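You operate a simulated robot arm through the tools that you are given. There is no shell and no other tool.

The job below is to be done with a simulated robot arm. You get a single attempt, and the scene is never put back.

## Task
Soap the green-bristle brush and scrub the grime off the deck.
Fine: rinse the brush under the tap, put it back, tap off. Spill under 10 ml, drop nothing. What is to be rubbed or washed off counts as gone when no trace of it is left.

The check looks at the end state, three seconds after you hand in, the way a careful person would. Anything else that was tipped, shoved, dropped, spilled or broken makes it a failure.

## Robot
A 6-joint arm with a two-finger gripper, fixed in place. Base frame: the origin is at the foot of the arm, x ahead of it, y to its left, z up; the work surface is at about z = 0.58. Readings come in m, degrees, newtons and seconds.
Its first joint turns from -166.0 to 166.0 degrees. Payload 2.45 kg.
The tool frame sits at the grasp point between the pads (the TCP): z along the fingers, y along the line on which they close. The tips reach 0.02 m beyond it. The gripper opens to 0.14 m. The gripper's body begins 0.168 m behind the TCP.
Orientation is that of the tool frame in the base frame, as a unit quaternion [x, y, z, w]. With the fingers straight down and closing along the base's y, the tool's x points along the base's -x, its y along +y and its z along -z.

## Interface
- The arm moves only by the tool drive_tool. Its argument "commands" is a list of rows, each an object of numbers (a shift or turn left out is 0, a gripper value left out holds the last): "dx", "dy", "dz": the shift along the tool's x, y, z in m; "ax", "ay", "az": the turn, a rotation vector about the tool's x, y, z in degrees; "fingers": the opening, from 0 (shut) to 1 (fully open). In form: [{"dx": .., "dy": .., "dz": .., "ax": .., "ay": .., "az": .., "fingers": ..}, ...]. A call has 1 to 20 rows; each row is the pose to reach, as a shift and turn from the pose commanded when the call began, along the tool's axes at that moment. Each row takes 0.2 s and may step no farther than 0.05 m and 8.6 degrees from the row before; otherwise, or with a gripper value out of range, the whole call is refused. A pose out of reach is approached as far as the arm can. The call stops where the force on the tool passes 40 N (or 10 N more than at its start, if that is more) or the arm is blocked; 0.2 s more then pass. The fingers move at their own pace (about 0.045 m/s each) and stop on an object; they squeeze with about 22 N. The grip force told is the motor's: it shows also when the fingers shut on nothing. Time passes only in rows, and 0.2 s behind the last, so rows that repeat a pose let the fingers close. It gives the time, the measured TCP pose, the force on the tool (base axes), the opening and the grip force at its end, in the units of the frame above (readings bear some noise), with the torque about the TCP (base axes, N m) and any sound that the robot's microphone picked up.
- Cameras (640 x 400 px; columns grow to the right, rows downward): "scene" is fixed at [0.0543, 0.4977, 1.4967]; the picture's right is [-0.31, -0.95, 0.00], its down [-0.50, 0.16, -0.85] and it looks along [0.81, -0.26, -0.52] (base axes); focal length 356 px, centre (320, 200). "wrist" rides on the gripper at [0.078, 0.011, -0.209] in the tool frame; the picture's right is [-0.14, 0.99, 0.00], its down [-0.92, -0.13, -0.37] and it looks along [-0.37, -0.05, 0.93] (tool axes); focal length 280 px, centre (320, 200). There is no depth. A picture from a camera that has moved, and an enlarged one, comes with that camera's place and axes in the base frame and with its lens. The place of the scene camera against the robot may be out by one fixed shift of up to 0.025 m in any direction.
- grab_frame(camera): a new picture of that camera. The clock stands still meanwhile.
- inspect(camera, box): a new picture of the part [left, top, right, bottom] of that camera's present view, enlarged. The clock stands still meanwhile.
- sign_off(): hands the job in; it is judged then, once.

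Places have to be worked out from the pictures, the camera data and where the tool is seen. Open the gripper and draw the arm clear of the work before you hand the job in, unless the task says otherwise.

The tools are called after "Call:" by a JSON object that holds its "name" and its "arguments". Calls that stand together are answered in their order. drive_tool: Moves the arm, as the interface text tells. Its arguments: {"type":"object","properties":{"commands":{"type":"array","items":{"type":"object","properties":{"dx":{"type":"number"},"dy":{"type":"number"},"dz":{"type":"number"},"ax":{"type":"number"},"ay":{"type":"number"},"az":{"type":"number"},"fingers":{"type":"number"}}}}},"required":["commands"]} The other tools are called the same way: grab_frame (camera) takes a picture; inspect (camera, box) takes an enlarged picture of a part of a camera's view; sign_off () hands the job in.

At the start:

```text
time: 0.0
tcp_pos: [0.7225, 0.147, 1.2365]
ee_rot: [0.001, 1.0, 0.0, 0.0]
ft_force: [-0.3, -0.3, -0.1]
torque: [0.01, 0.04, -0.02]
finger_gap: 0.1398
grip_force: 0.0
```

scene: 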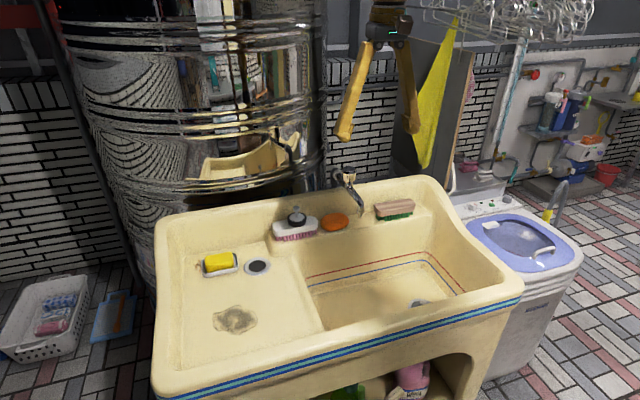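
wrist: 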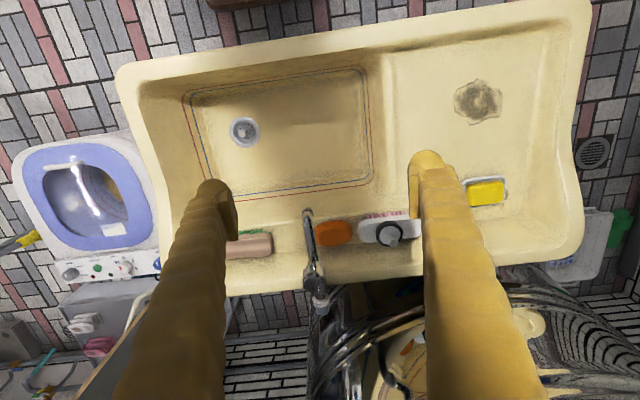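

I start by looking closer at the sink, the brushes, the soap and the tap, before moving anything.

Call:
{"name": "inspect", "arguments": {"camera": "scene", "box": [180, 160, 440, 340]}}

Call:
{"name": "inspect", "arguments": {"camera": "scene", "box": [260, 160, 430, 250]}}

Call:
{"name": "inspect", "arguments": {"camera": "wrist", "box": [200, 180, 440, 320]}}

Call:
{"name": "inspect", "arguments": {"camera": "wrist", "box": [380, 50, 600, 250]}}

```text
2.22 times, centred on (310, 250) of scene
camera zoom: at [0.0543, 0.4977, 1.4967], right [-0.31, -0.95, 0.0], down [-0.5, 0.16, -0.85], along [0.81, -0.26, -0.52], focal length 792 px, centre (342, 89)
```

zoom: 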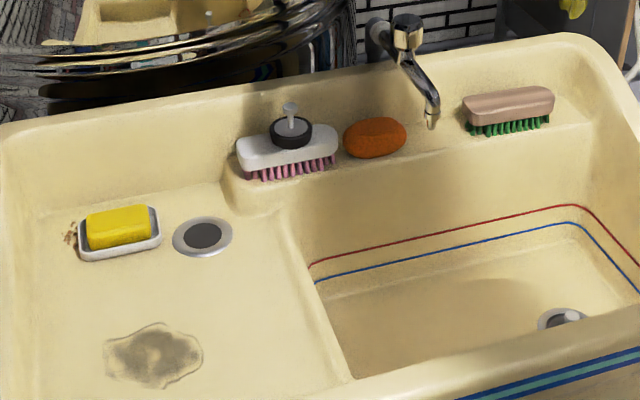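

```text
3.76 times, centred on (345, 205) of scene
camera zoom: at [0.0543, 0.4977, 1.4967], right [-0.31, -0.95, 0.0], down [-0.5, 0.16, -0.85], along [0.81, -0.26, -0.52], focal length 1342 px, centre (226, 181)
```

zoom: 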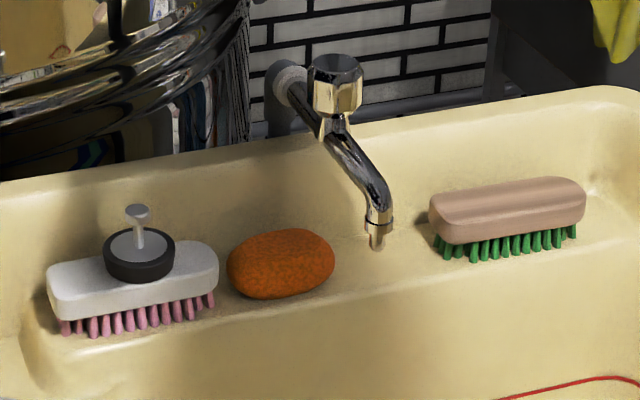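

```text
2.67 times, centred on (320, 250) of wrist
camera zoom: at [0.6433, 0.1578, 1.4467], right [0.14, 0.99, 0.0], down [0.92, -0.13, 0.37], along [0.37, -0.05, -0.93], focal length 748 px, centre (320, 67)
```

zoom: 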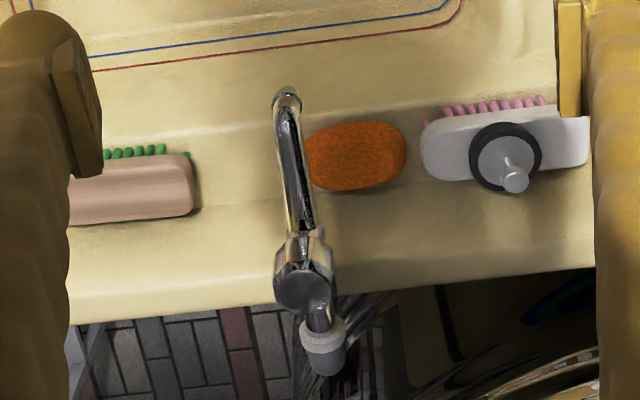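

```text
2.00 times, centred on (490, 150) of wrist
camera zoom: at [0.6433, 0.1578, 1.4467], right [0.14, 0.99, 0.0], down [0.92, -0.13, 0.37], along [0.37, -0.05, -0.93], focal length 561 px, centre (-20, 300)
```

zoom: 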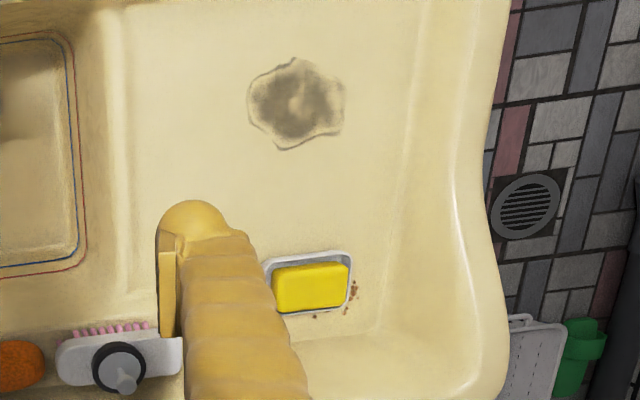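

The deck stain looks to be near [0.72, 0.52, 0.75], and the green brush is on the back ledge at about [1.0, -0.06, 0.8]. I move the wrist camera towards the brush to get a second viewpoint.

Call:
{"name": "drive_tool", "arguments": {"commands": [{"dx": -0.01, "dy": -0.035, "dz": 0.015}, {"dx": -0.02, "dy": -0.07, "dz": 0.03}, {"dx": -0.035, "dy": -0.11, "dz": 0.045}, {"dx": -0.05, "dy": -0.15, "dz": 0.06}, {"dx": -0.065, "dy": -0.18, "dz": 0.075}, {"dx": -0.08, "dy": -0.2, "dz": 0.09}]}}

Call:
{"name": "grab_frame", "arguments": {"camera": "wrist"}}

Call:
{"name": "grab_frame", "arguments": {"camera": "scene"}}

```text
time: 1.4
tcp_pos: [0.8032, -0.0527, 1.149]
ee_rot: [0.0, 1.0, 0.0, 0.0]
ft_force: [-0.2, -0.1, -0.2]
torque: [0.01, 0.02, 0.0]
finger_gap: 0.14
grip_force: 0.2
```

```text
taken
camera wrist: at [0.7241, -0.0403, 1.359], right [0.14, 0.99, 0.0], down [0.92, -0.13, 0.37], along [0.37, -0.05, -0.93], focal length 280 px, centre (320, 200)
```

wrist: 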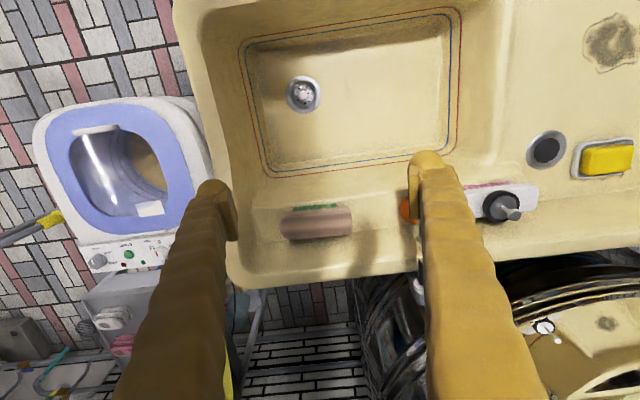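

```text
taken
```

scene: 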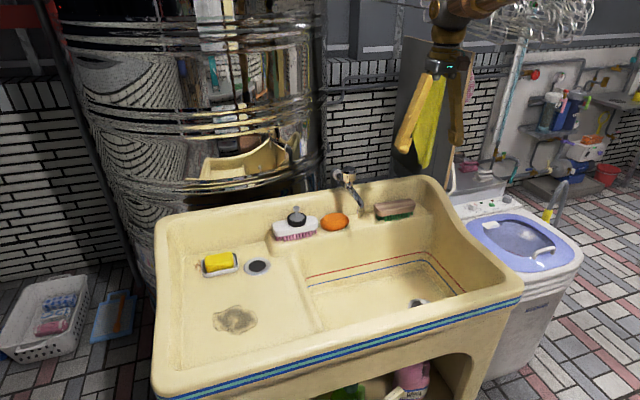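

The brush spans roughly y = -0.16 to -0.01 at x ≈ 0.98, with its top near z ≈ 0.84. I zoom into the wrist view for the tap, drains, soap and brush detail.

Call:
{"name": "inspect", "arguments": {"camera": "wrist", "box": [240, 170, 440, 300]}}

Call:
{"name": "inspect", "arguments": {"camera": "wrist", "box": [440, 110, 640, 240]}}

Call:
{"name": "inspect", "arguments": {"camera": "wrist", "box": [240, 40, 440, 170]}}

Call:
{"name": "inspect", "arguments": {"camera": "scene", "box": [180, 230, 300, 305]}}

Call:
{"name": "inspect", "arguments": {"camera": "scene", "box": [300, 155, 400, 225]}}

```text
3.08 times, centred on (340, 235) of wrist
camera zoom: at [0.7241, -0.0403, 1.359], right [0.14, 0.99, 0.0], down [0.92, -0.13, 0.37], along [0.37, -0.05, -0.93], focal length 863 px, centre (258, 92)
```

zoom: 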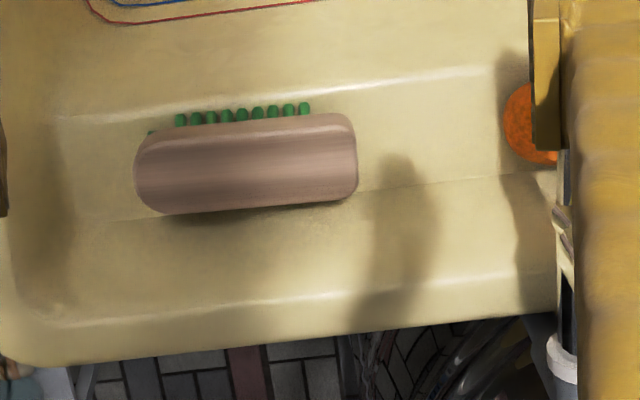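

```text
3.08 times, centred on (540, 175) of wrist
camera zoom: at [0.7241, -0.0403, 1.359], right [0.14, 0.99, 0.0], down [0.92, -0.13, 0.37], along [0.37, -0.05, -0.93], focal length 863 px, centre (-357, 277)
```

zoom: 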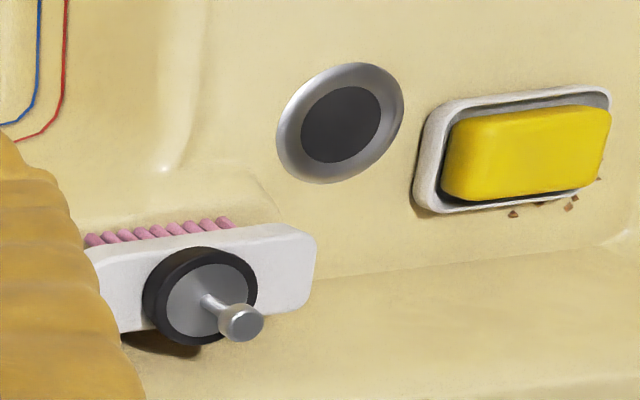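

```text
3.08 times, centred on (340, 105) of wrist
camera zoom: at [0.7241, -0.0403, 1.359], right [0.14, 0.99, 0.0], down [0.92, -0.13, 0.37], along [0.37, -0.05, -0.93], focal length 863 px, centre (258, 492)
```

zoom: 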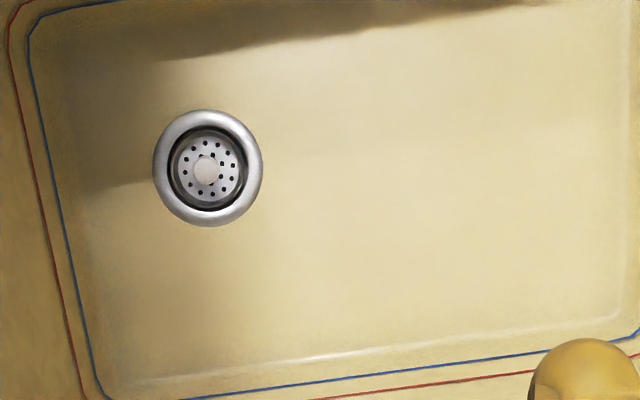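

```text
5.33 times, centred on (240, 268) of scene
camera zoom: at [0.0543, 0.4977, 1.4967], right [-0.31, -0.95, 0.0], down [-0.5, 0.16, -0.85], along [0.81, -0.26, -0.52], focal length 1902 px, centre (747, -160)
```

zoom: 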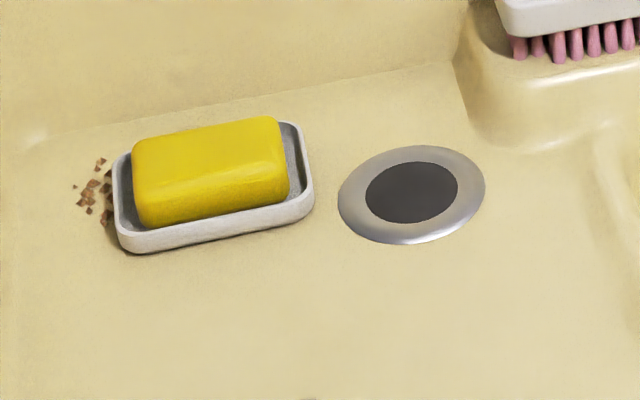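

```text
5.71 times, centred on (350, 190) of scene
camera zoom: at [0.0543, 0.4977, 1.4967], right [-0.31, -0.95, 0.0], down [-0.5, 0.16, -0.85], along [0.81, -0.26, -0.52], focal length 2037 px, centre (149, 257)
```

zoom: 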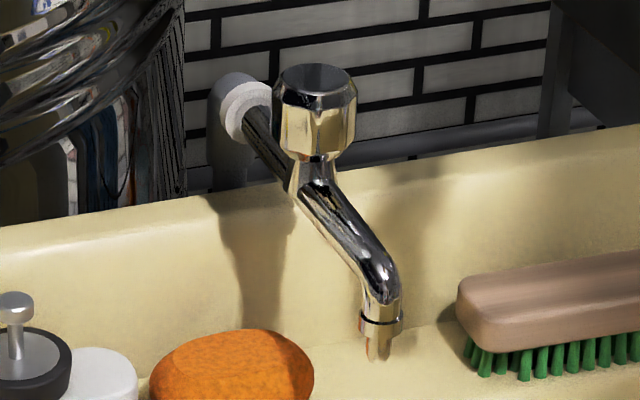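

The yellow bar in its dish reads as soap (about [0.95, 0.55, 0.77]), the tap's spout tip is near [0.89, 0.10, 0.88] with its knob top near [0.99, 0.10, 0.99]. I move over the deck to view the soap, the stain and the boiler behind from a third position.

Call:
{"name": "drive_tool", "arguments": {"commands": [{"dx": 0.005, "dy": 0.045}, {"dx": 0.01, "dy": 0.09}, {"dx": 0.015, "dy": 0.135}, {"dx": 0.02, "dy": 0.18}, {"dx": 0.025, "dy": 0.225}, {"dx": 0.03, "dy": 0.27, "dz": 0.005}, {"dx": 0.035, "dy": 0.315, "dz": 0.01}, {"dx": 0.04, "dy": 0.36, "dz": 0.02}, {"dx": 0.045, "dy": 0.405, "dz": 0.03}, {"dx": 0.05, "dy": 0.45, "dz": 0.04}, {"dx": 0.05, "dy": 0.495, "dz": 0.045}, {"dx": 0.05, "dy": 0.54, "dz": 0.05}]}}

Call:
{"name": "grab_frame", "arguments": {"camera": "wrist"}}

Call:
{"name": "grab_frame", "arguments": {"camera": "scene"}}

```text
time: 4.0
tcp_pos: [0.7563, 0.4886, 1.0968]
ee_rot: [0.0, 1.0, 0.0, 0.0]
ft_force: [-0.6, 0.4, -0.5]
torque: [0.0, -0.04, 0.02]
finger_gap: 0.1398
grip_force: 0.1
```

```text
taken
camera wrist: at [0.6762, 0.5, 1.3061], right [0.14, 0.99, 0.0], down [0.92, -0.13, 0.37], along [0.37, -0.05, -0.93], focal length 280 px, centre (320, 200)
```

wrist: 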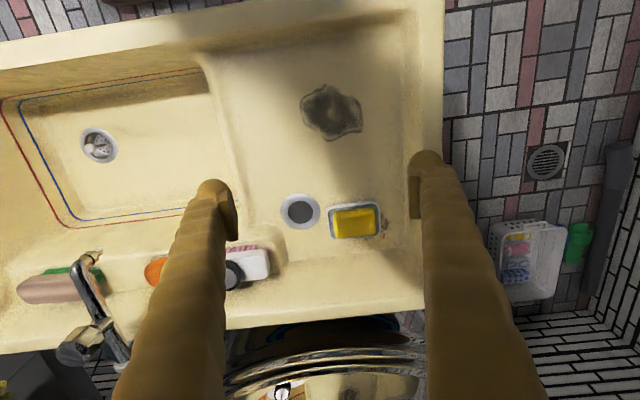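

```text
taken
```

scene: 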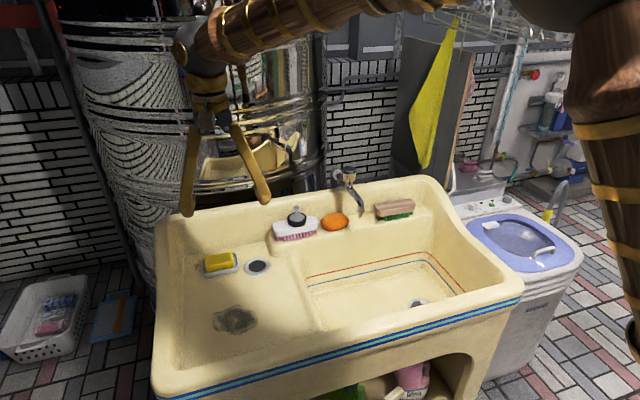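

Triangulating from three views: stain at about [0.72, 0.518, 0.757], soap at about [0.944, 0.537, 0.78], boiler front at x ≈ 1.16. I test whether a vertical tool reaches above the soap (radius about 1.09 m) at a safe height.

Call:
{"name": "drive_tool", "arguments": {"commands": [{"dx": -0.03, "dy": 0.008, "dz": 0.033}, {"dx": -0.06, "dy": 0.016, "dz": 0.066}, {"dx": -0.09, "dy": 0.024, "dz": 0.1}, {"dx": -0.12, "dy": 0.032, "dz": 0.133}, {"dx": -0.155, "dy": 0.04, "dz": 0.165}, {"dx": -0.188, "dy": 0.048, "dz": 0.195}, {"dx": -0.188, "dy": 0.048, "dz": 0.195}]}}

Call:
{"name": "grab_frame", "arguments": {"camera": "wrist"}}

Call:
{"name": "grab_frame", "arguments": {"camera": "scene"}}

```text
time: 5.6
tcp_pos: [0.9415, 0.5346, 0.9006]
ee_rot: [0.0, 1.0, 0.0, 0.0]
ft_force: [0.5, 0.0, -0.8]
torque: [0.03, 0.0, -0.01]
finger_gap: 0.1402
grip_force: 0.0
```

```text
taken
camera wrist: at [0.8612, 0.5462, 1.1107], right [0.14, 0.99, 0.0], down [0.92, -0.13, 0.37], along [0.37, -0.05, -0.93], focal length 280 px, centre (320, 200)
```

wrist: 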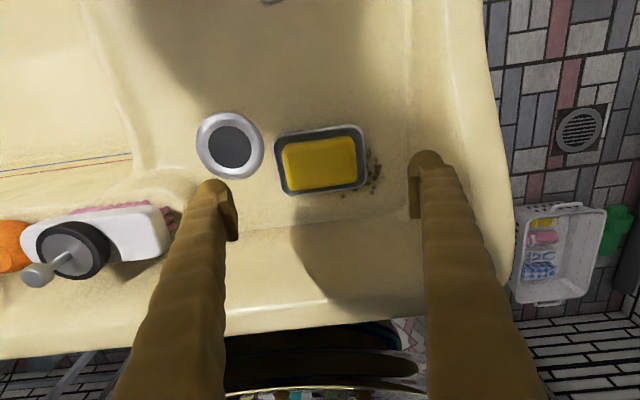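

```text
taken
```

scene: 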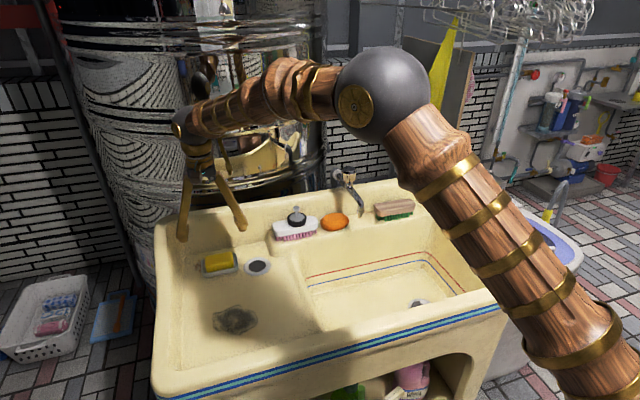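

Vertical reach over the soap works. Next I go to the tap to see the knob from above, since I plan to open it before holding the brush.

Call:
{"name": "drive_tool", "arguments": {"commands": [{"dx": 0.02, "dz": -0.045}, {"dx": 0.04, "dz": -0.09}, {"dx": 0.06, "dz": -0.135}, {"dx": 0.06, "dy": -0.025, "dz": -0.175}, {"dx": 0.06, "dy": -0.065, "dz": -0.2}, {"dx": 0.06, "dy": -0.11, "dz": -0.215}, {"dx": 0.06, "dy": -0.155, "dz": -0.23}, {"dx": 0.06, "dy": -0.2, "dz": -0.24}, {"dx": 0.06, "dy": -0.25, "dz": -0.25}, {"dx": 0.06, "dy": -0.3, "dz": -0.25}, {"dx": 0.06, "dy": -0.345, "dz": -0.25}, {"dx": 0.06, "dy": -0.39, "dz": -0.25}, {"dx": 0.06, "dy": -0.435, "dz": -0.25}]}}

Call:
{"name": "grab_frame", "arguments": {"camera": "wrist"}}

Call:
{"name": "inspect", "arguments": {"camera": "wrist", "box": [220, 150, 420, 275]}}

```text
refused: row 9 steps farther than a row can; nothing moved
```

```text
taken
camera wrist: at [0.8612, 0.5462, 1.1107], right [0.14, 0.99, 0.0], down [0.92, -0.13, 0.37], along [0.37, -0.05, -0.93], focal length 280 px, centre (320, 200)
```

wrist: 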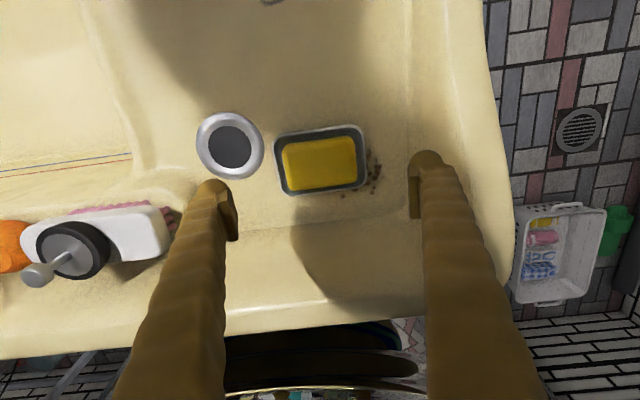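

```text
3.20 times, centred on (320, 212) of wrist
camera zoom: at [0.8612, 0.5462, 1.1107], right [0.14, 0.99, 0.0], down [0.92, -0.13, 0.37], along [0.37, -0.05, -0.93], focal length 897 px, centre (320, 160)
```

zoom: 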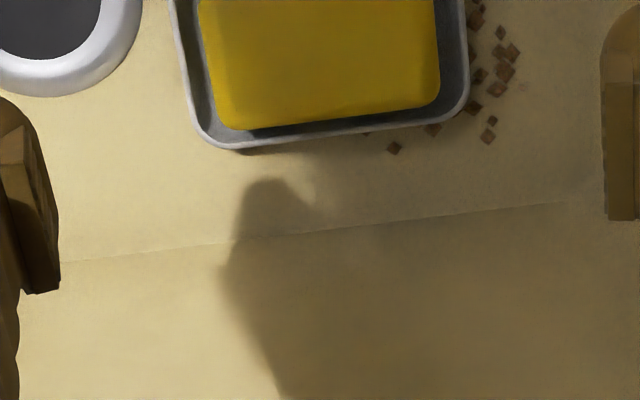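

The call was refused because one row stepped too far; nothing moved. I resend it with smaller steps: up first, then across to the tap.

Call:
{"name": "drive_tool", "arguments": {"commands": [{"dx": 0.015, "dz": -0.045}, {"dx": 0.03, "dz": -0.09}, {"dx": 0.045, "dz": -0.135}, {"dx": 0.06, "dy": -0.02, "dz": -0.175}, {"dx": 0.06, "dy": -0.06, "dz": -0.2}, {"dx": 0.06, "dy": -0.1, "dz": -0.22}, {"dx": 0.06, "dy": -0.145, "dz": -0.235}, {"dx": 0.06, "dy": -0.19, "dz": -0.245}, {"dx": 0.06, "dy": -0.235, "dz": -0.25}, {"dx": 0.06, "dy": -0.28, "dz": -0.25}, {"dx": 0.06, "dy": -0.325, "dz": -0.25}, {"dx": 0.06, "dy": -0.37, "dz": -0.25}, {"dx": 0.06, "dy": -0.405, "dz": -0.25}, {"dx": 0.06, "dy": -0.435, "dz": -0.25}]}}

Call:
{"name": "grab_frame", "arguments": {"camera": "wrist"}}

Call:
{"name": "inspect", "arguments": {"camera": "wrist", "box": [220, 150, 420, 275]}}

```text
time: 8.6
tcp_pos: [0.8807, 0.0982, 1.1535]
ee_rot: [0.0, 1.0, 0.001, 0.0]
ft_force: [-0.1, 0.1, 0.1]
torque: [0.0, 0.0, -0.03]
finger_gap: 0.1401
grip_force: 0.1
```

```text
taken
camera wrist: at [0.8008, 0.11, 1.3618], right [0.14, 0.99, 0.0], down [0.92, -0.13, 0.37], along [0.37, -0.05, -0.93], focal length 280 px, centre (320, 200)
```

wrist: 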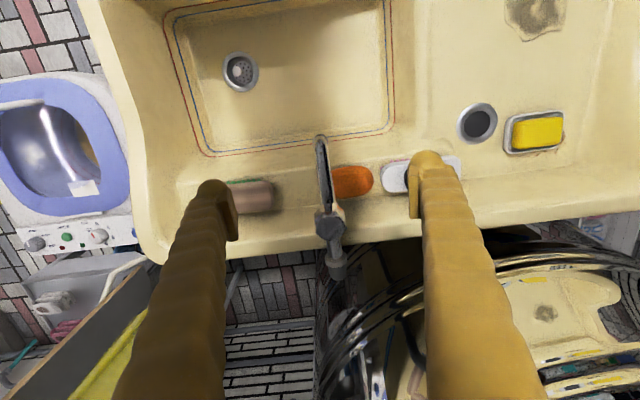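

```text
3.20 times, centred on (320, 212) of wrist
camera zoom: at [0.8008, 0.11, 1.3618], right [0.14, 0.99, 0.0], down [0.92, -0.13, 0.37], along [0.37, -0.05, -0.93], focal length 897 px, centre (320, 160)
```

zoom: 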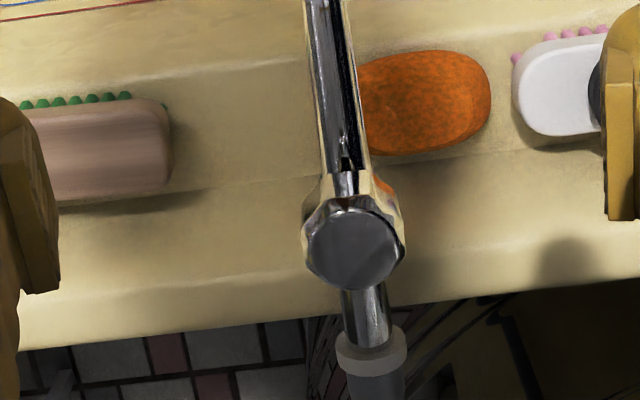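

The knob top is at about [0.985, 0.099, ~1.0]. I move the gripper right above it, staying clear, to check the alignment from close up.

Call:
{"name": "drive_tool", "arguments": {"commands": [{"dx": -0.04, "dz": 0.02}, {"dx": -0.08, "dz": 0.045}, {"dx": -0.107, "dz": 0.07}, {"dx": -0.107, "dz": 0.07}]}}

Call:
{"name": "grab_frame", "arguments": {"camera": "wrist"}}

Call:
{"name": "inspect", "arguments": {"camera": "wrist", "box": [220, 110, 420, 235]}}

Call:
{"name": "inspect", "arguments": {"camera": "scene", "box": [290, 110, 420, 220]}}

```text
time: 9.6
tcp_pos: [0.9874, 0.0997, 1.0842]
ee_rot: [0.001, 1.0, 0.0, 0.0]
ft_force: [0.5, 0.4, -0.5]
torque: [-0.01, 0.03, 0.02]
finger_gap: 0.1401
grip_force: 0.1
```

```text
taken
camera wrist: at [0.9097, 0.1109, 1.2936], right [0.14, 0.99, 0.0], down [0.92, -0.13, 0.37], along [0.37, -0.05, -0.93], focal length 280 px, centre (320, 200)
```

wrist: 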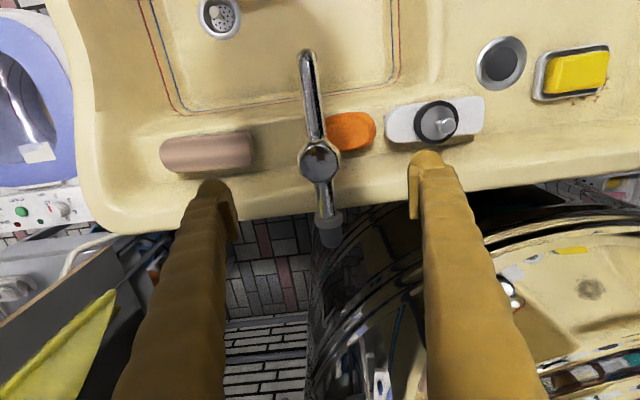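

```text
3.20 times, centred on (320, 172) of wrist
camera zoom: at [0.9097, 0.1109, 1.2936], right [0.14, 0.99, 0.0], down [0.92, -0.13, 0.37], along [0.37, -0.05, -0.93], focal length 897 px, centre (320, 288)
```

zoom: 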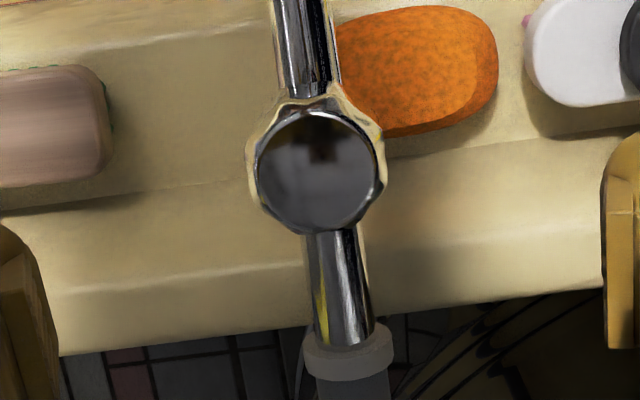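

```text
3.64 times, centred on (355, 165) of scene
camera zoom: at [0.0543, 0.4977, 1.4967], right [-0.31, -0.95, 0.0], down [-0.5, 0.16, -0.85], along [0.81, -0.26, -0.52], focal length 1296 px, centre (193, 327)
```

zoom: 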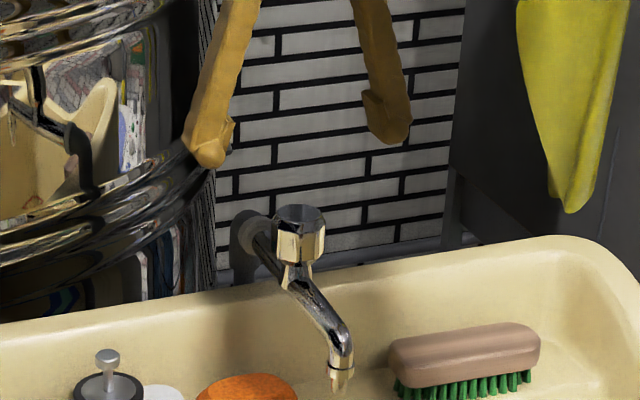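

Triangulated from wrist views only, the knob top is at about [0.980, 0.100, 1.017] with a width of about 0.043 m. I lower the open fingers round it (TCP at z ≈ 0.998) and then close gently.

Call:
{"name": "drive_tool", "arguments": {"commands": [{"dx": 0.004, "dz": 0.03}, {"dx": 0.007, "dz": 0.06}, {"dx": 0.007, "dz": 0.086}, {"dx": 0.007, "dz": 0.086}]}}

Call:
{"name": "grab_frame", "arguments": {"camera": "wrist"}}

Call:
{"name": "inspect", "arguments": {"camera": "scene", "box": [290, 110, 420, 220]}}

```text
time: 10.6
tcp_pos: [0.9814, 0.0998, 0.9944]
ee_rot: [0.0, 1.0, 0.0, 0.0]
ft_force: [-0.5, -0.2, 1.0]
torque: [0.04, -0.01, 0.0]
finger_gap: 0.1398
grip_force: 0.0
```

```text
taken
camera wrist: at [0.9022, 0.1115, 1.2049], right [0.14, 0.99, 0.0], down [0.92, -0.13, 0.37], along [0.37, -0.05, -0.93], focal length 280 px, centre (320, 200)
```

wrist: 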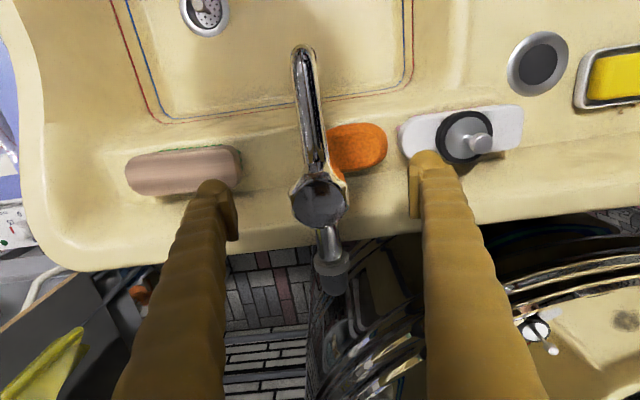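

```text
3.64 times, centred on (355, 165) of scene
camera zoom: at [0.0543, 0.4977, 1.4967], right [-0.31, -0.95, 0.0], down [-0.5, 0.16, -0.85], along [0.81, -0.26, -0.52], focal length 1296 px, centre (193, 327)
```

zoom: 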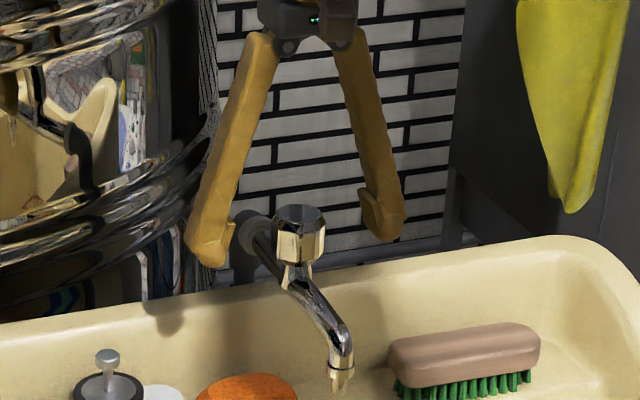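

The knob sits centred between the fingers and the tips are at the level of its lower edge. I close on it and hold.

Call:
{"name": "drive_tool", "arguments": {"commands": [{"fingers": 0.3}, {"fingers": 0.3}, {"fingers": 0.3}, {"fingers": 0.3}, {"fingers": 0.3}, {"fingers": 0.25}, {"fingers": 0.2}, {"fingers": 0.2}, {"fingers": 0.2}]}}

Call:
{"name": "grab_frame", "arguments": {"camera": "wrist"}}

Call:
{"name": "inspect", "arguments": {"camera": "scene", "box": [290, 110, 420, 220]}}

```text
time: 12.6
tcp_pos: [0.9804, 0.1005, 0.9962]
ee_rot: [-0.001, 1.0, 0.0, 0.0]
ft_force: [0.3, -10.6, -0.3]
torque: [-0.02, 0.03, 0.02]
finger_gap: 0.0472
grip_force: 45.6
```

```text
taken
camera wrist: at [0.9023, 0.1111, 1.2049], right [0.14, 0.99, 0.0], down [0.92, -0.13, 0.37], along [0.37, -0.05, -0.93], focal length 280 px, centre (320, 200)
```

wrist: 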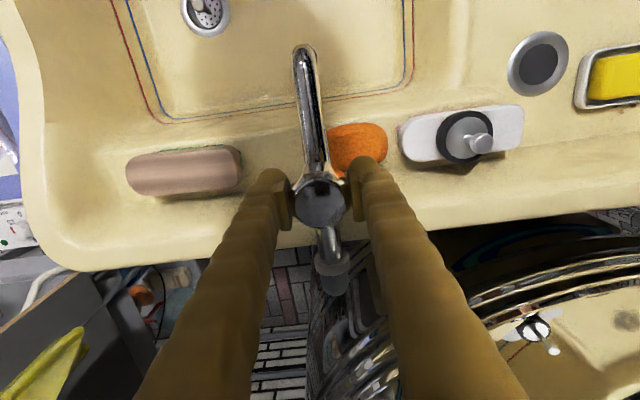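

```text
3.64 times, centred on (355, 165) of scene
camera zoom: at [0.0543, 0.4977, 1.4967], right [-0.31, -0.95, 0.0], down [-0.5, 0.16, -0.85], along [0.81, -0.26, -0.52], focal length 1296 px, centre (193, 327)
```

zoom: 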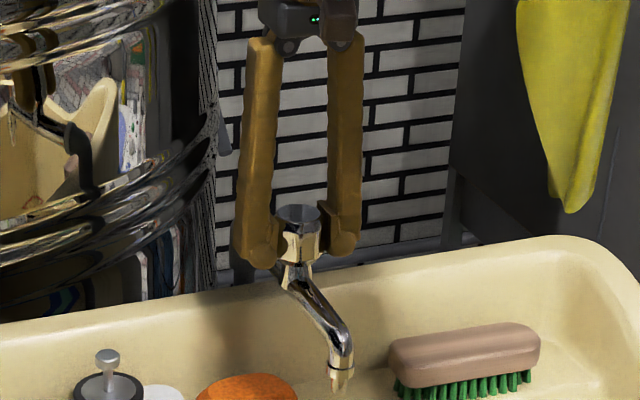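

The knob is held (gap 0.047 m) with a 10 N side force, so the knob centre is slightly towards -y. I nudge 2 mm that way and turn 24° counter-clockwise seen from above (opening sense).

Call:
{"name": "drive_tool", "arguments": {"commands": [{"dy": -0.002}, {"dy": -0.002, "az": -8}, {"dy": -0.002, "az": -16}, {"dy": -0.002, "az": -24}]}}

Call:
{"name": "inspect", "arguments": {"camera": "scene", "box": [290, 110, 450, 330]}}

```text
time: 13.7
tcp_pos: [0.9799, 0.0999, 0.9953]
ee_rot: [-0.208, 0.978, 0.0, 0.0]
ft_force: [1.7, 3.8, -3.8]
torque: [-0.16, -0.01, -0.02]
finger_gap: 0.0469
grip_force: 45.0
stopped in row 4: the force on the tool passed its limit at 41 N (the readings are from after the stop); the commanded pose is now the measured one
```

```text
1.82 times, centred on (370, 220) of scene
camera zoom: at [0.0543, 0.4977, 1.4967], right [-0.31, -0.95, 0.0], down [-0.5, 0.16, -0.85], along [0.81, -0.26, -0.52], focal length 648 px, centre (229, 164)
```

zoom: 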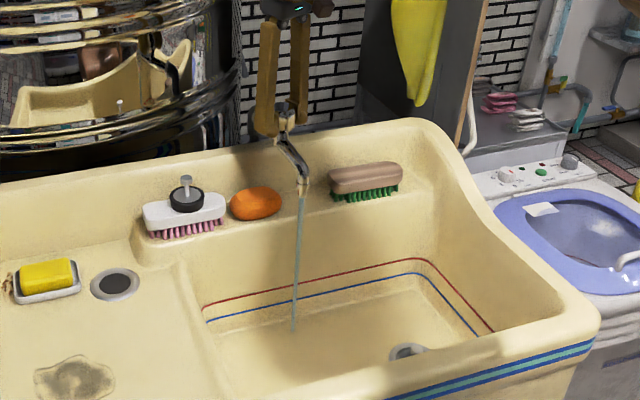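

Water is running in a clean stream into the basin after about 24°. I open the fingers and lift straight off the knob.

Call:
{"name": "drive_tool", "arguments": {"commands": [{"fingers": 0.6}, {"fingers": 0.6}, {"fingers": 0.6}, {"fingers": 0.6}, {"fingers": 0.6}]}}

Call:
{"name": "inspect", "arguments": {"camera": "scene", "box": [290, 110, 450, 330]}}

Call:
{"name": "grab_frame", "arguments": {"camera": "wrist"}}

```text
time: 14.9
tcp_pos: [0.9808, 0.1002, 0.996]
ee_rot: [-0.209, 0.978, 0.002, 0.0]
ft_force: [0.0, 0.3, 1.1]
torque: [0.03, 0.0, 0.01]
finger_gap: 0.0841
grip_force: 0.0
```

```text
1.82 times, centred on (370, 220) of scene
camera zoom: at [0.0543, 0.4977, 1.4967], right [-0.31, -0.95, 0.0], down [-0.5, 0.16, -0.85], along [0.81, -0.26, -0.52], focal length 648 px, centre (229, 164)
```

zoom: 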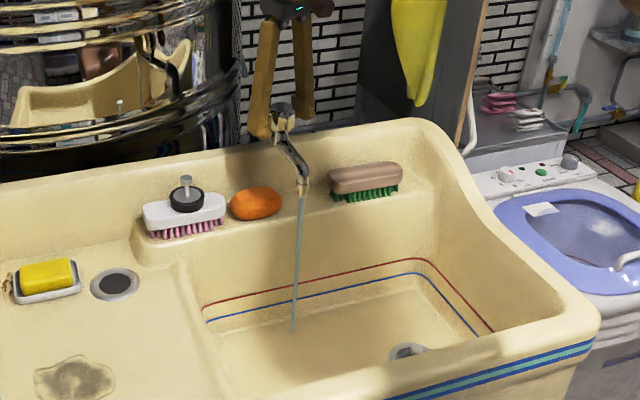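

```text
taken
camera wrist: at [0.9039, 0.0777, 1.2052], right [-0.28, 0.96, 0.0], down [0.89, 0.26, 0.37], along [0.35, 0.1, -0.93], focal length 280 px, centre (320, 200)
```

wrist: 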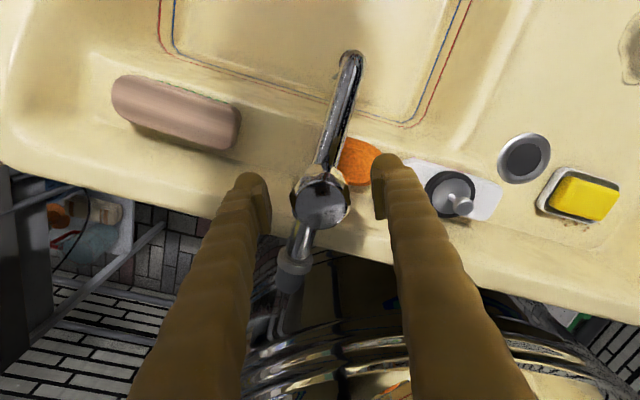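

The fingers are clear of the knob. I lift, turn the gripper so it closes along x, and hover over the green brush to measure its pose closely.

Call:
{"name": "drive_tool", "arguments": {"commands": [{"dz": -0.045, "fingers": 0.6}, {"dz": -0.09}, {"dz": -0.13}, {"dx": 0.009, "dy": -0.021, "dz": -0.13, "az": -7.6}, {"dx": 0.018, "dy": -0.042, "dz": -0.13, "az": -15.2}, {"dx": 0.027, "dy": -0.064, "dz": -0.13, "az": -22.8}, {"dx": 0.036, "dy": -0.085, "dz": -0.13, "az": -30.4}, {"dx": 0.045, "dy": -0.106, "dz": -0.13, "az": -38}, {"dx": 0.054, "dy": -0.127, "dz": -0.13, "az": -45.6}, {"dx": 0.063, "dy": -0.149, "dz": -0.13, "az": -53.2}, {"dx": 0.0725, "dy": -0.17, "dz": -0.13, "az": -61}, {"dx": 0.0725, "dy": -0.17, "dz": -0.1, "az": -61}, {"dx": 0.0725, "dy": -0.17, "dz": -0.07, "az": -61}]}}

Call:
{"name": "grab_frame", "arguments": {"camera": "wrist"}}

Call:
{"name": "grab_frame", "arguments": {"camera": "scene"}}

```text
time: 17.7
tcp_pos: [0.9847, -0.0845, 1.0653]
ee_rot: [-0.677, 0.736, 0.001, 0.0]
ft_force: [-0.3, -0.6, 0.3]
torque: [0.04, -0.03, 0.01]
finger_gap: 0.0841
grip_force: 0.0
```

```text
taken
camera wrist: at [0.9668, -0.1606, 1.2747], right [-0.98, 0.22, 0.0], down [0.21, 0.91, 0.37], along [0.08, 0.36, -0.93], focal length 280 px, centre (320, 200)
```

wrist: 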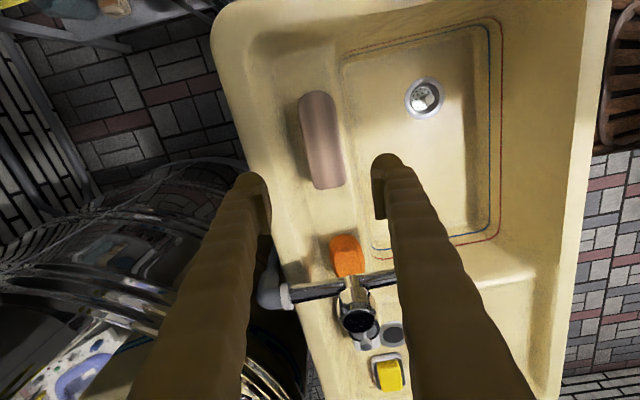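

```text
taken
```

scene: 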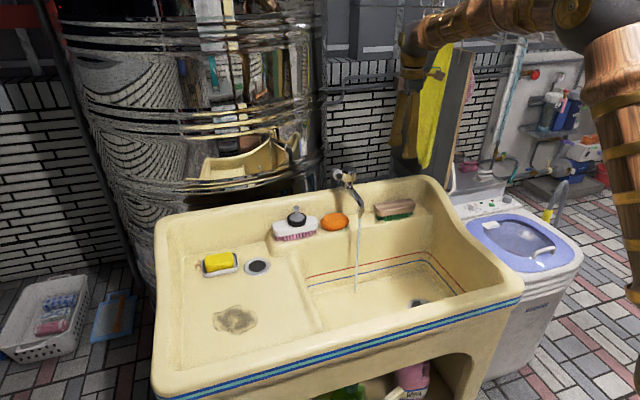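

I zoom in on the brush for exact edges.

Call:
{"name": "inspect", "arguments": {"camera": "wrist", "box": [230, 70, 430, 210]}}

Call:
{"name": "inspect", "arguments": {"camera": "scene", "box": [340, 170, 440, 240]}}

```text
2.86 times, centred on (330, 140) of wrist
camera zoom: at [0.9668, -0.1606, 1.2747], right [-0.98, 0.22, 0.0], down [0.21, 0.91, 0.37], along [0.08, 0.36, -0.93], focal length 801 px, centre (291, 371)
```

zoom: 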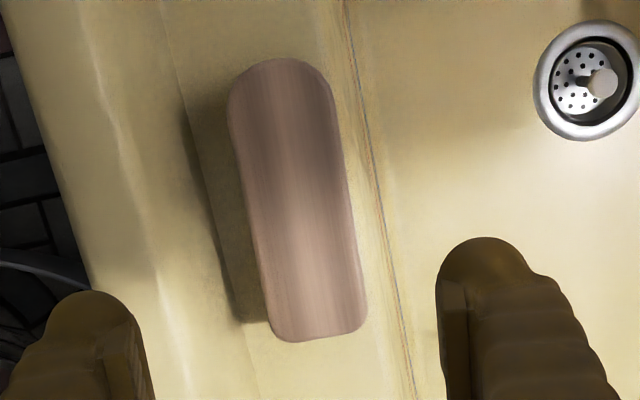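

```text
5.71 times, centred on (390, 205) of scene
camera zoom: at [0.0543, 0.4977, 1.4967], right [-0.31, -0.95, 0.0], down [-0.5, 0.16, -0.85], along [0.81, -0.26, -0.52], focal length 2037 px, centre (-80, 171)
```

zoom: 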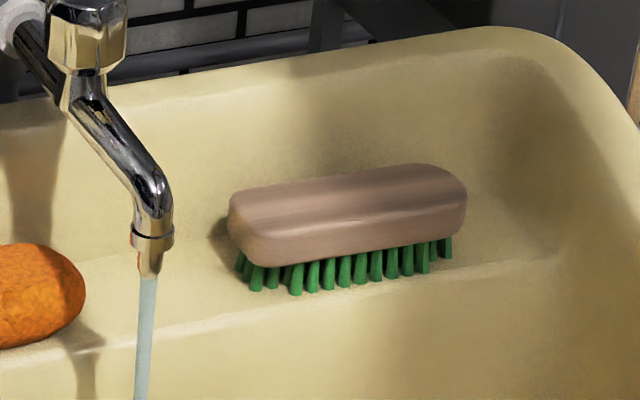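

The brush centre is about [0.980, -0.082], width about 0.057 m, long axis about 2-3° off base y, top near z ≈ 0.84. I line up above it with a 0.08 m opening and come down to z ≈ 0.92 for a check.

Call:
{"name": "drive_tool", "arguments": {"commands": [{"dx": -0.002, "dy": 0.005, "dz": 0.04, "az": -2, "fingers": 0.57}, {"dx": -0.002, "dy": 0.005, "dz": 0.08, "az": -2}, {"dx": -0.002, "dy": 0.005, "dz": 0.12, "az": -2}, {"dx": -0.002, "dy": 0.005, "dz": 0.145, "az": -2}, {"dx": -0.002, "dy": 0.005, "dz": 0.145, "az": -2}]}}

Call:
{"name": "grab_frame", "arguments": {"camera": "wrist"}}

Call:
{"name": "inspect", "arguments": {"camera": "scene", "box": [340, 120, 450, 240]}}

```text
time: 18.9
tcp_pos: [0.9781, -0.0787, 0.9216]
ee_rot: [-0.689, 0.725, 0.001, 0.0]
ft_force: [0.3, -0.6, -0.1]
torque: [-0.01, 0.0, 0.0]
finger_gap: 0.0798
grip_force: 0.1
```

```text
taken
camera wrist: at [0.9627, -0.1574, 1.1309], right [-0.98, 0.19, 0.0], down [0.17, 0.91, 0.37], along [0.07, 0.36, -0.93], focal length 280 px, centre (320, 200)
```

wrist: 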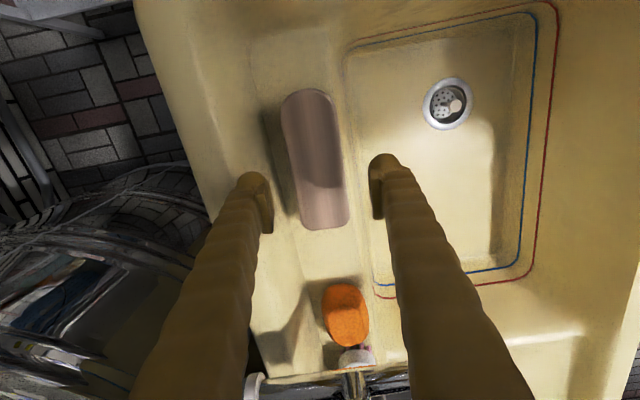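

```text
3.33 times, centred on (395, 180) of scene
camera zoom: at [0.0543, 0.4977, 1.4967], right [-0.31, -0.95, 0.0], down [-0.5, 0.16, -0.85], along [0.81, -0.26, -0.52], focal length 1188 px, centre (70, 267)
```

zoom: 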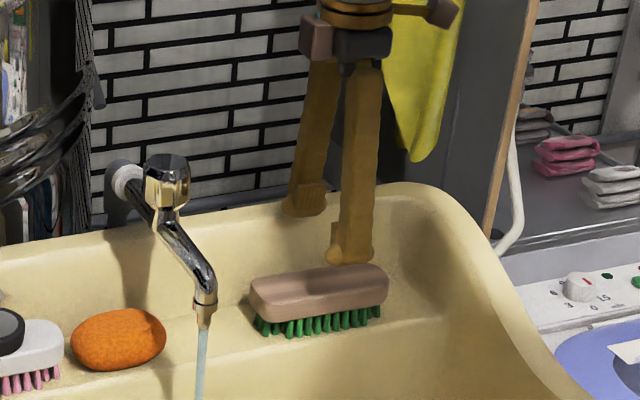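

The brush is centred between the fingers within about 2 mm; my estimate of its body is z ≈ 0.82–0.85. I descend to TCP z ≈ 0.838, correct the small offsets, and check before closing.

Call:
{"name": "drive_tool", "arguments": {"commands": [{"dx": 0.003, "dy": -0.002, "dz": 0.03}, {"dx": 0.004, "dy": -0.002, "dz": 0.06}, {"dx": 0.004, "dy": -0.002, "dz": 0.075}, {"dx": 0.004, "dy": -0.002, "dz": 0.083}, {"dx": 0.004, "dy": -0.002, "dz": 0.083}]}}

Call:
{"name": "grab_frame", "arguments": {"camera": "wrist"}}

Call:
{"name": "inspect", "arguments": {"camera": "scene", "box": [340, 120, 450, 240]}}

```text
time: 19.4
tcp_pos: [0.9823, -0.0828, 0.9001]
ee_rot: [-0.69, 0.724, 0.0, 0.002]
ft_force: [-9.3, -1.0, 13.9]
torque: [0.12, -0.76, 0.04]
finger_gap: 0.0756
grip_force: 0.0
stopped in row 2: the force on the tool passed its limit at 81 N (the readings are from after the stop); the commanded pose is now the measured one
```

```text
taken
camera wrist: at [0.9662, -0.1601, 1.1102], right [-0.98, 0.19, 0.0], down [0.17, 0.91, 0.37], along [0.07, 0.36, -0.93], focal length 280 px, centre (320, 200)
```

wrist: 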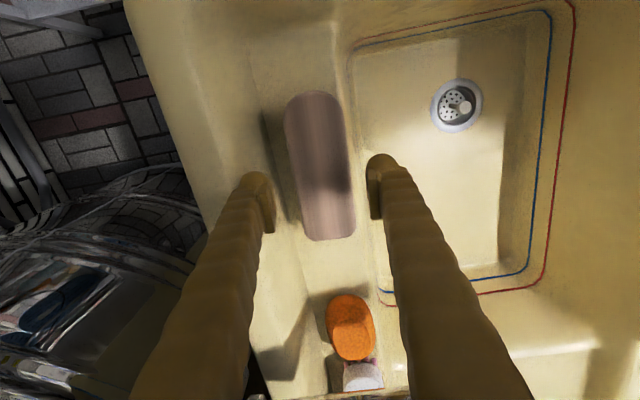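

```text
3.33 times, centred on (395, 180) of scene
camera zoom: at [0.0543, 0.4977, 1.4967], right [-0.31, -0.95, 0.0], down [-0.5, 0.16, -0.85], along [0.81, -0.26, -0.52], focal length 1188 px, centre (70, 267)
```

zoom: 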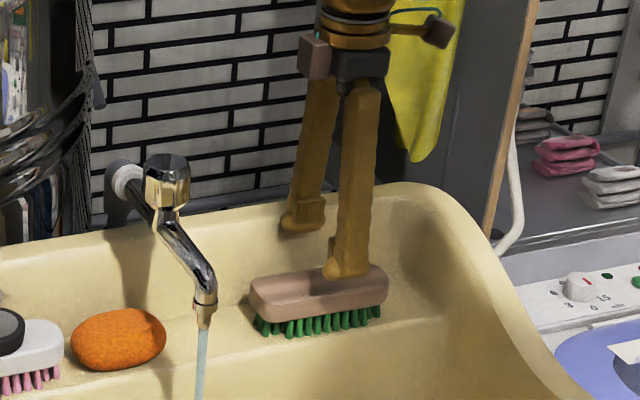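

The descent stopped at z = 0.90: the reaction (up and towards -x, torque about y) says the rear finger met the sink's back wall, not the brush. I back straight up and look again closely.

Call:
{"name": "drive_tool", "arguments": {"commands": [{"dz": -0.02}, {"dz": -0.04}, {"dz": -0.04}]}}

Call:
{"name": "inspect", "arguments": {"camera": "wrist", "box": [220, 70, 420, 250]}}

Call:
{"name": "inspect", "arguments": {"camera": "scene", "box": [360, 150, 440, 230]}}

```text
time: 20.2
tcp_pos: [0.9816, -0.0831, 0.9408]
ee_rot: [-0.689, 0.725, -0.001, 0.001]
ft_force: [0.0, 0.1, -1.1]
torque: [-0.01, 0.03, -0.02]
finger_gap: 0.08
grip_force: 0.1
```

```text
2.22 times, centred on (320, 160) of wrist
camera zoom: at [0.9658, -0.1608, 1.1503], right [-0.98, 0.19, 0.0], down [0.17, 0.91, 0.37], along [0.07, 0.36, -0.93], focal length 623 px, centre (320, 289)
```

zoom: 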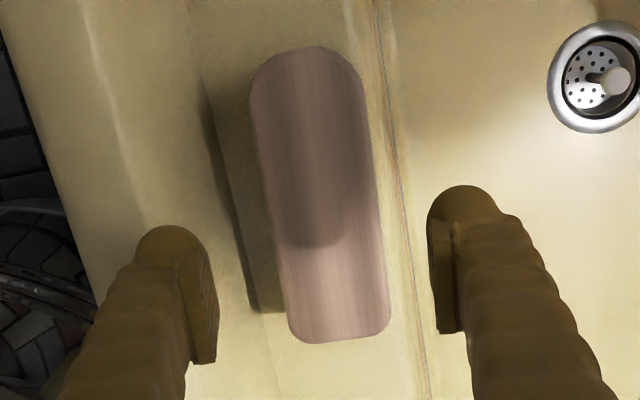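

```text
5.00 times, centred on (400, 190) of scene
camera zoom: at [0.0543, 0.4977, 1.4967], right [-0.31, -0.95, 0.0], down [-0.5, 0.16, -0.85], along [0.81, -0.26, -0.52], focal length 1783 px, centre (-80, 250)
```

zoom: 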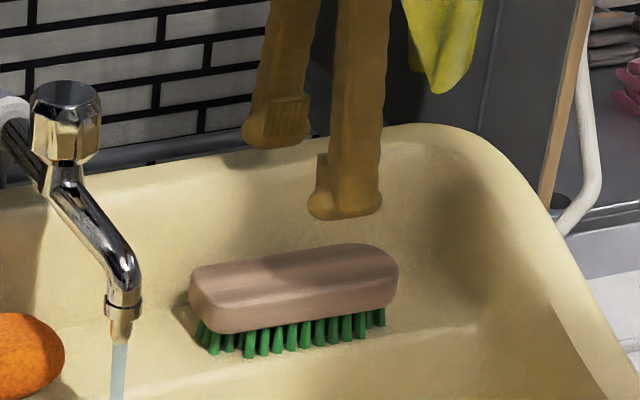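

The fingers are bulkier than I assumed (about 25 mm outward at the tip) and the rim edge is at about x ≈ 1.055. The slot behind the brush is about 32 mm wide at body height, so I narrow the gap to 0.066 m, shift to x ≈ 0.977 and come down to z ≈ 0.895 to look.

Call:
{"name": "drive_tool", "arguments": {"commands": [{"dy": 0.0046, "fingers": 0.47}, {"dy": 0.0046}, {"dy": 0.0046, "dz": 0.02}, {"dy": 0.0046, "dz": 0.04}, {"dy": 0.0046, "dz": 0.045}, {"dy": 0.0046, "dz": 0.045}]}}

Call:
{"name": "inspect", "arguments": {"camera": "wrist", "box": [220, 70, 420, 250]}}

Call:
{"name": "inspect", "arguments": {"camera": "scene", "box": [360, 150, 440, 230]}}

```text
time: 21.6
tcp_pos: [0.978, -0.0826, 0.8935]
ee_rot: [-0.689, 0.725, 0.0, 0.001]
ft_force: [0.7, -0.5, -0.2]
torque: [-0.01, -0.01, -0.01]
finger_gap: 0.0657
grip_force: 0.1
```

```text
2.22 times, centred on (320, 160) of wrist
camera zoom: at [0.9608, -0.1596, 1.1028], right [-0.98, 0.19, 0.0], down [0.17, 0.91, 0.37], along [0.07, 0.36, -0.93], focal length 623 px, centre (320, 289)
```

zoom: 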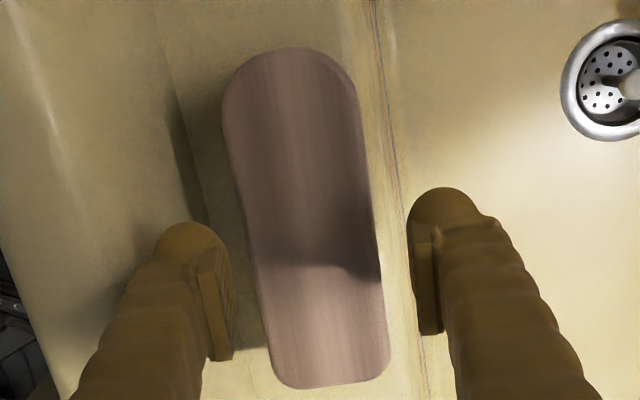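

```text
5.00 times, centred on (400, 190) of scene
camera zoom: at [0.0543, 0.4977, 1.4967], right [-0.31, -0.95, 0.0], down [-0.5, 0.16, -0.85], along [0.81, -0.26, -0.52], focal length 1783 px, centre (-80, 250)
```

zoom: 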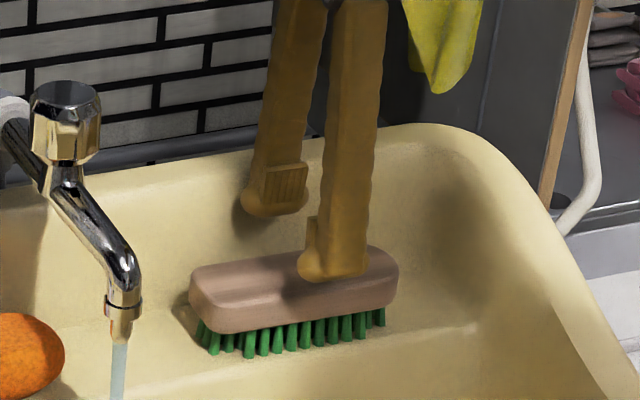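

Clearances measure about 3 mm behind and 7 mm in front of the brush body. I trim the gap to 0.063 m and descend in small steps to z ≈ 0.852.

Call:
{"name": "drive_tool", "arguments": {"commands": [{"dy": -0.0005, "fingers": 0.45}, {"dy": -0.0005, "dz": 0.012}, {"dy": -0.0005, "dz": 0.022}, {"dy": -0.0005, "dz": 0.032}, {"dy": -0.0005, "dz": 0.0415}, {"dy": -0.0005, "dz": 0.0415}]}}

Call:
{"name": "inspect", "arguments": {"camera": "wrist", "box": [220, 70, 420, 250]}}

Call:
{"name": "inspect", "arguments": {"camera": "scene", "box": [360, 150, 440, 230]}}

```text
time: 23.0
tcp_pos: [0.9797, -0.0834, 0.8511]
ee_rot: [-0.689, 0.725, -0.001, 0.003]
ft_force: [0.4, -0.6, 0.1]
torque: [-0.02, -0.01, 0.04]
finger_gap: 0.0629
grip_force: 0.0
```

```text
2.22 times, centred on (320, 160) of wrist
camera zoom: at [0.9616, -0.16, 1.0612], right [-0.98, 0.19, 0.0], down [0.17, 0.91, 0.37], along [0.07, 0.36, -0.93], focal length 623 px, centre (320, 289)
```

zoom: 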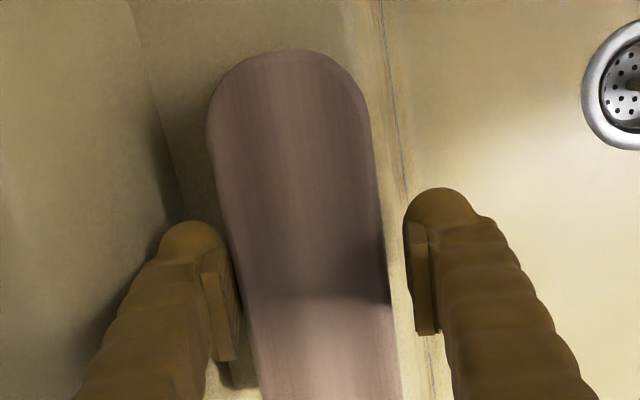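

```text
5.00 times, centred on (400, 190) of scene
camera zoom: at [0.0543, 0.4977, 1.4967], right [-0.31, -0.95, 0.0], down [-0.5, 0.16, -0.85], along [0.81, -0.26, -0.52], focal length 1783 px, centre (-80, 250)
```

zoom: 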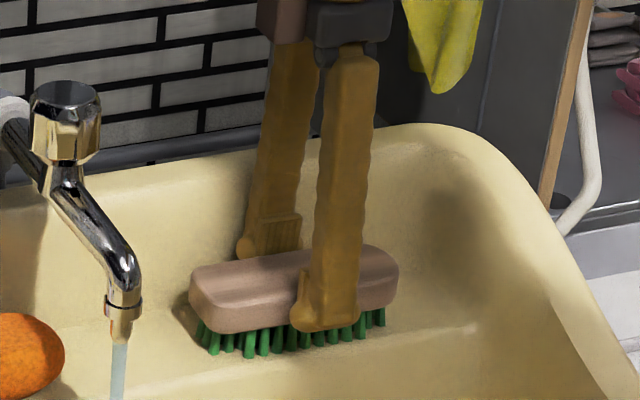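

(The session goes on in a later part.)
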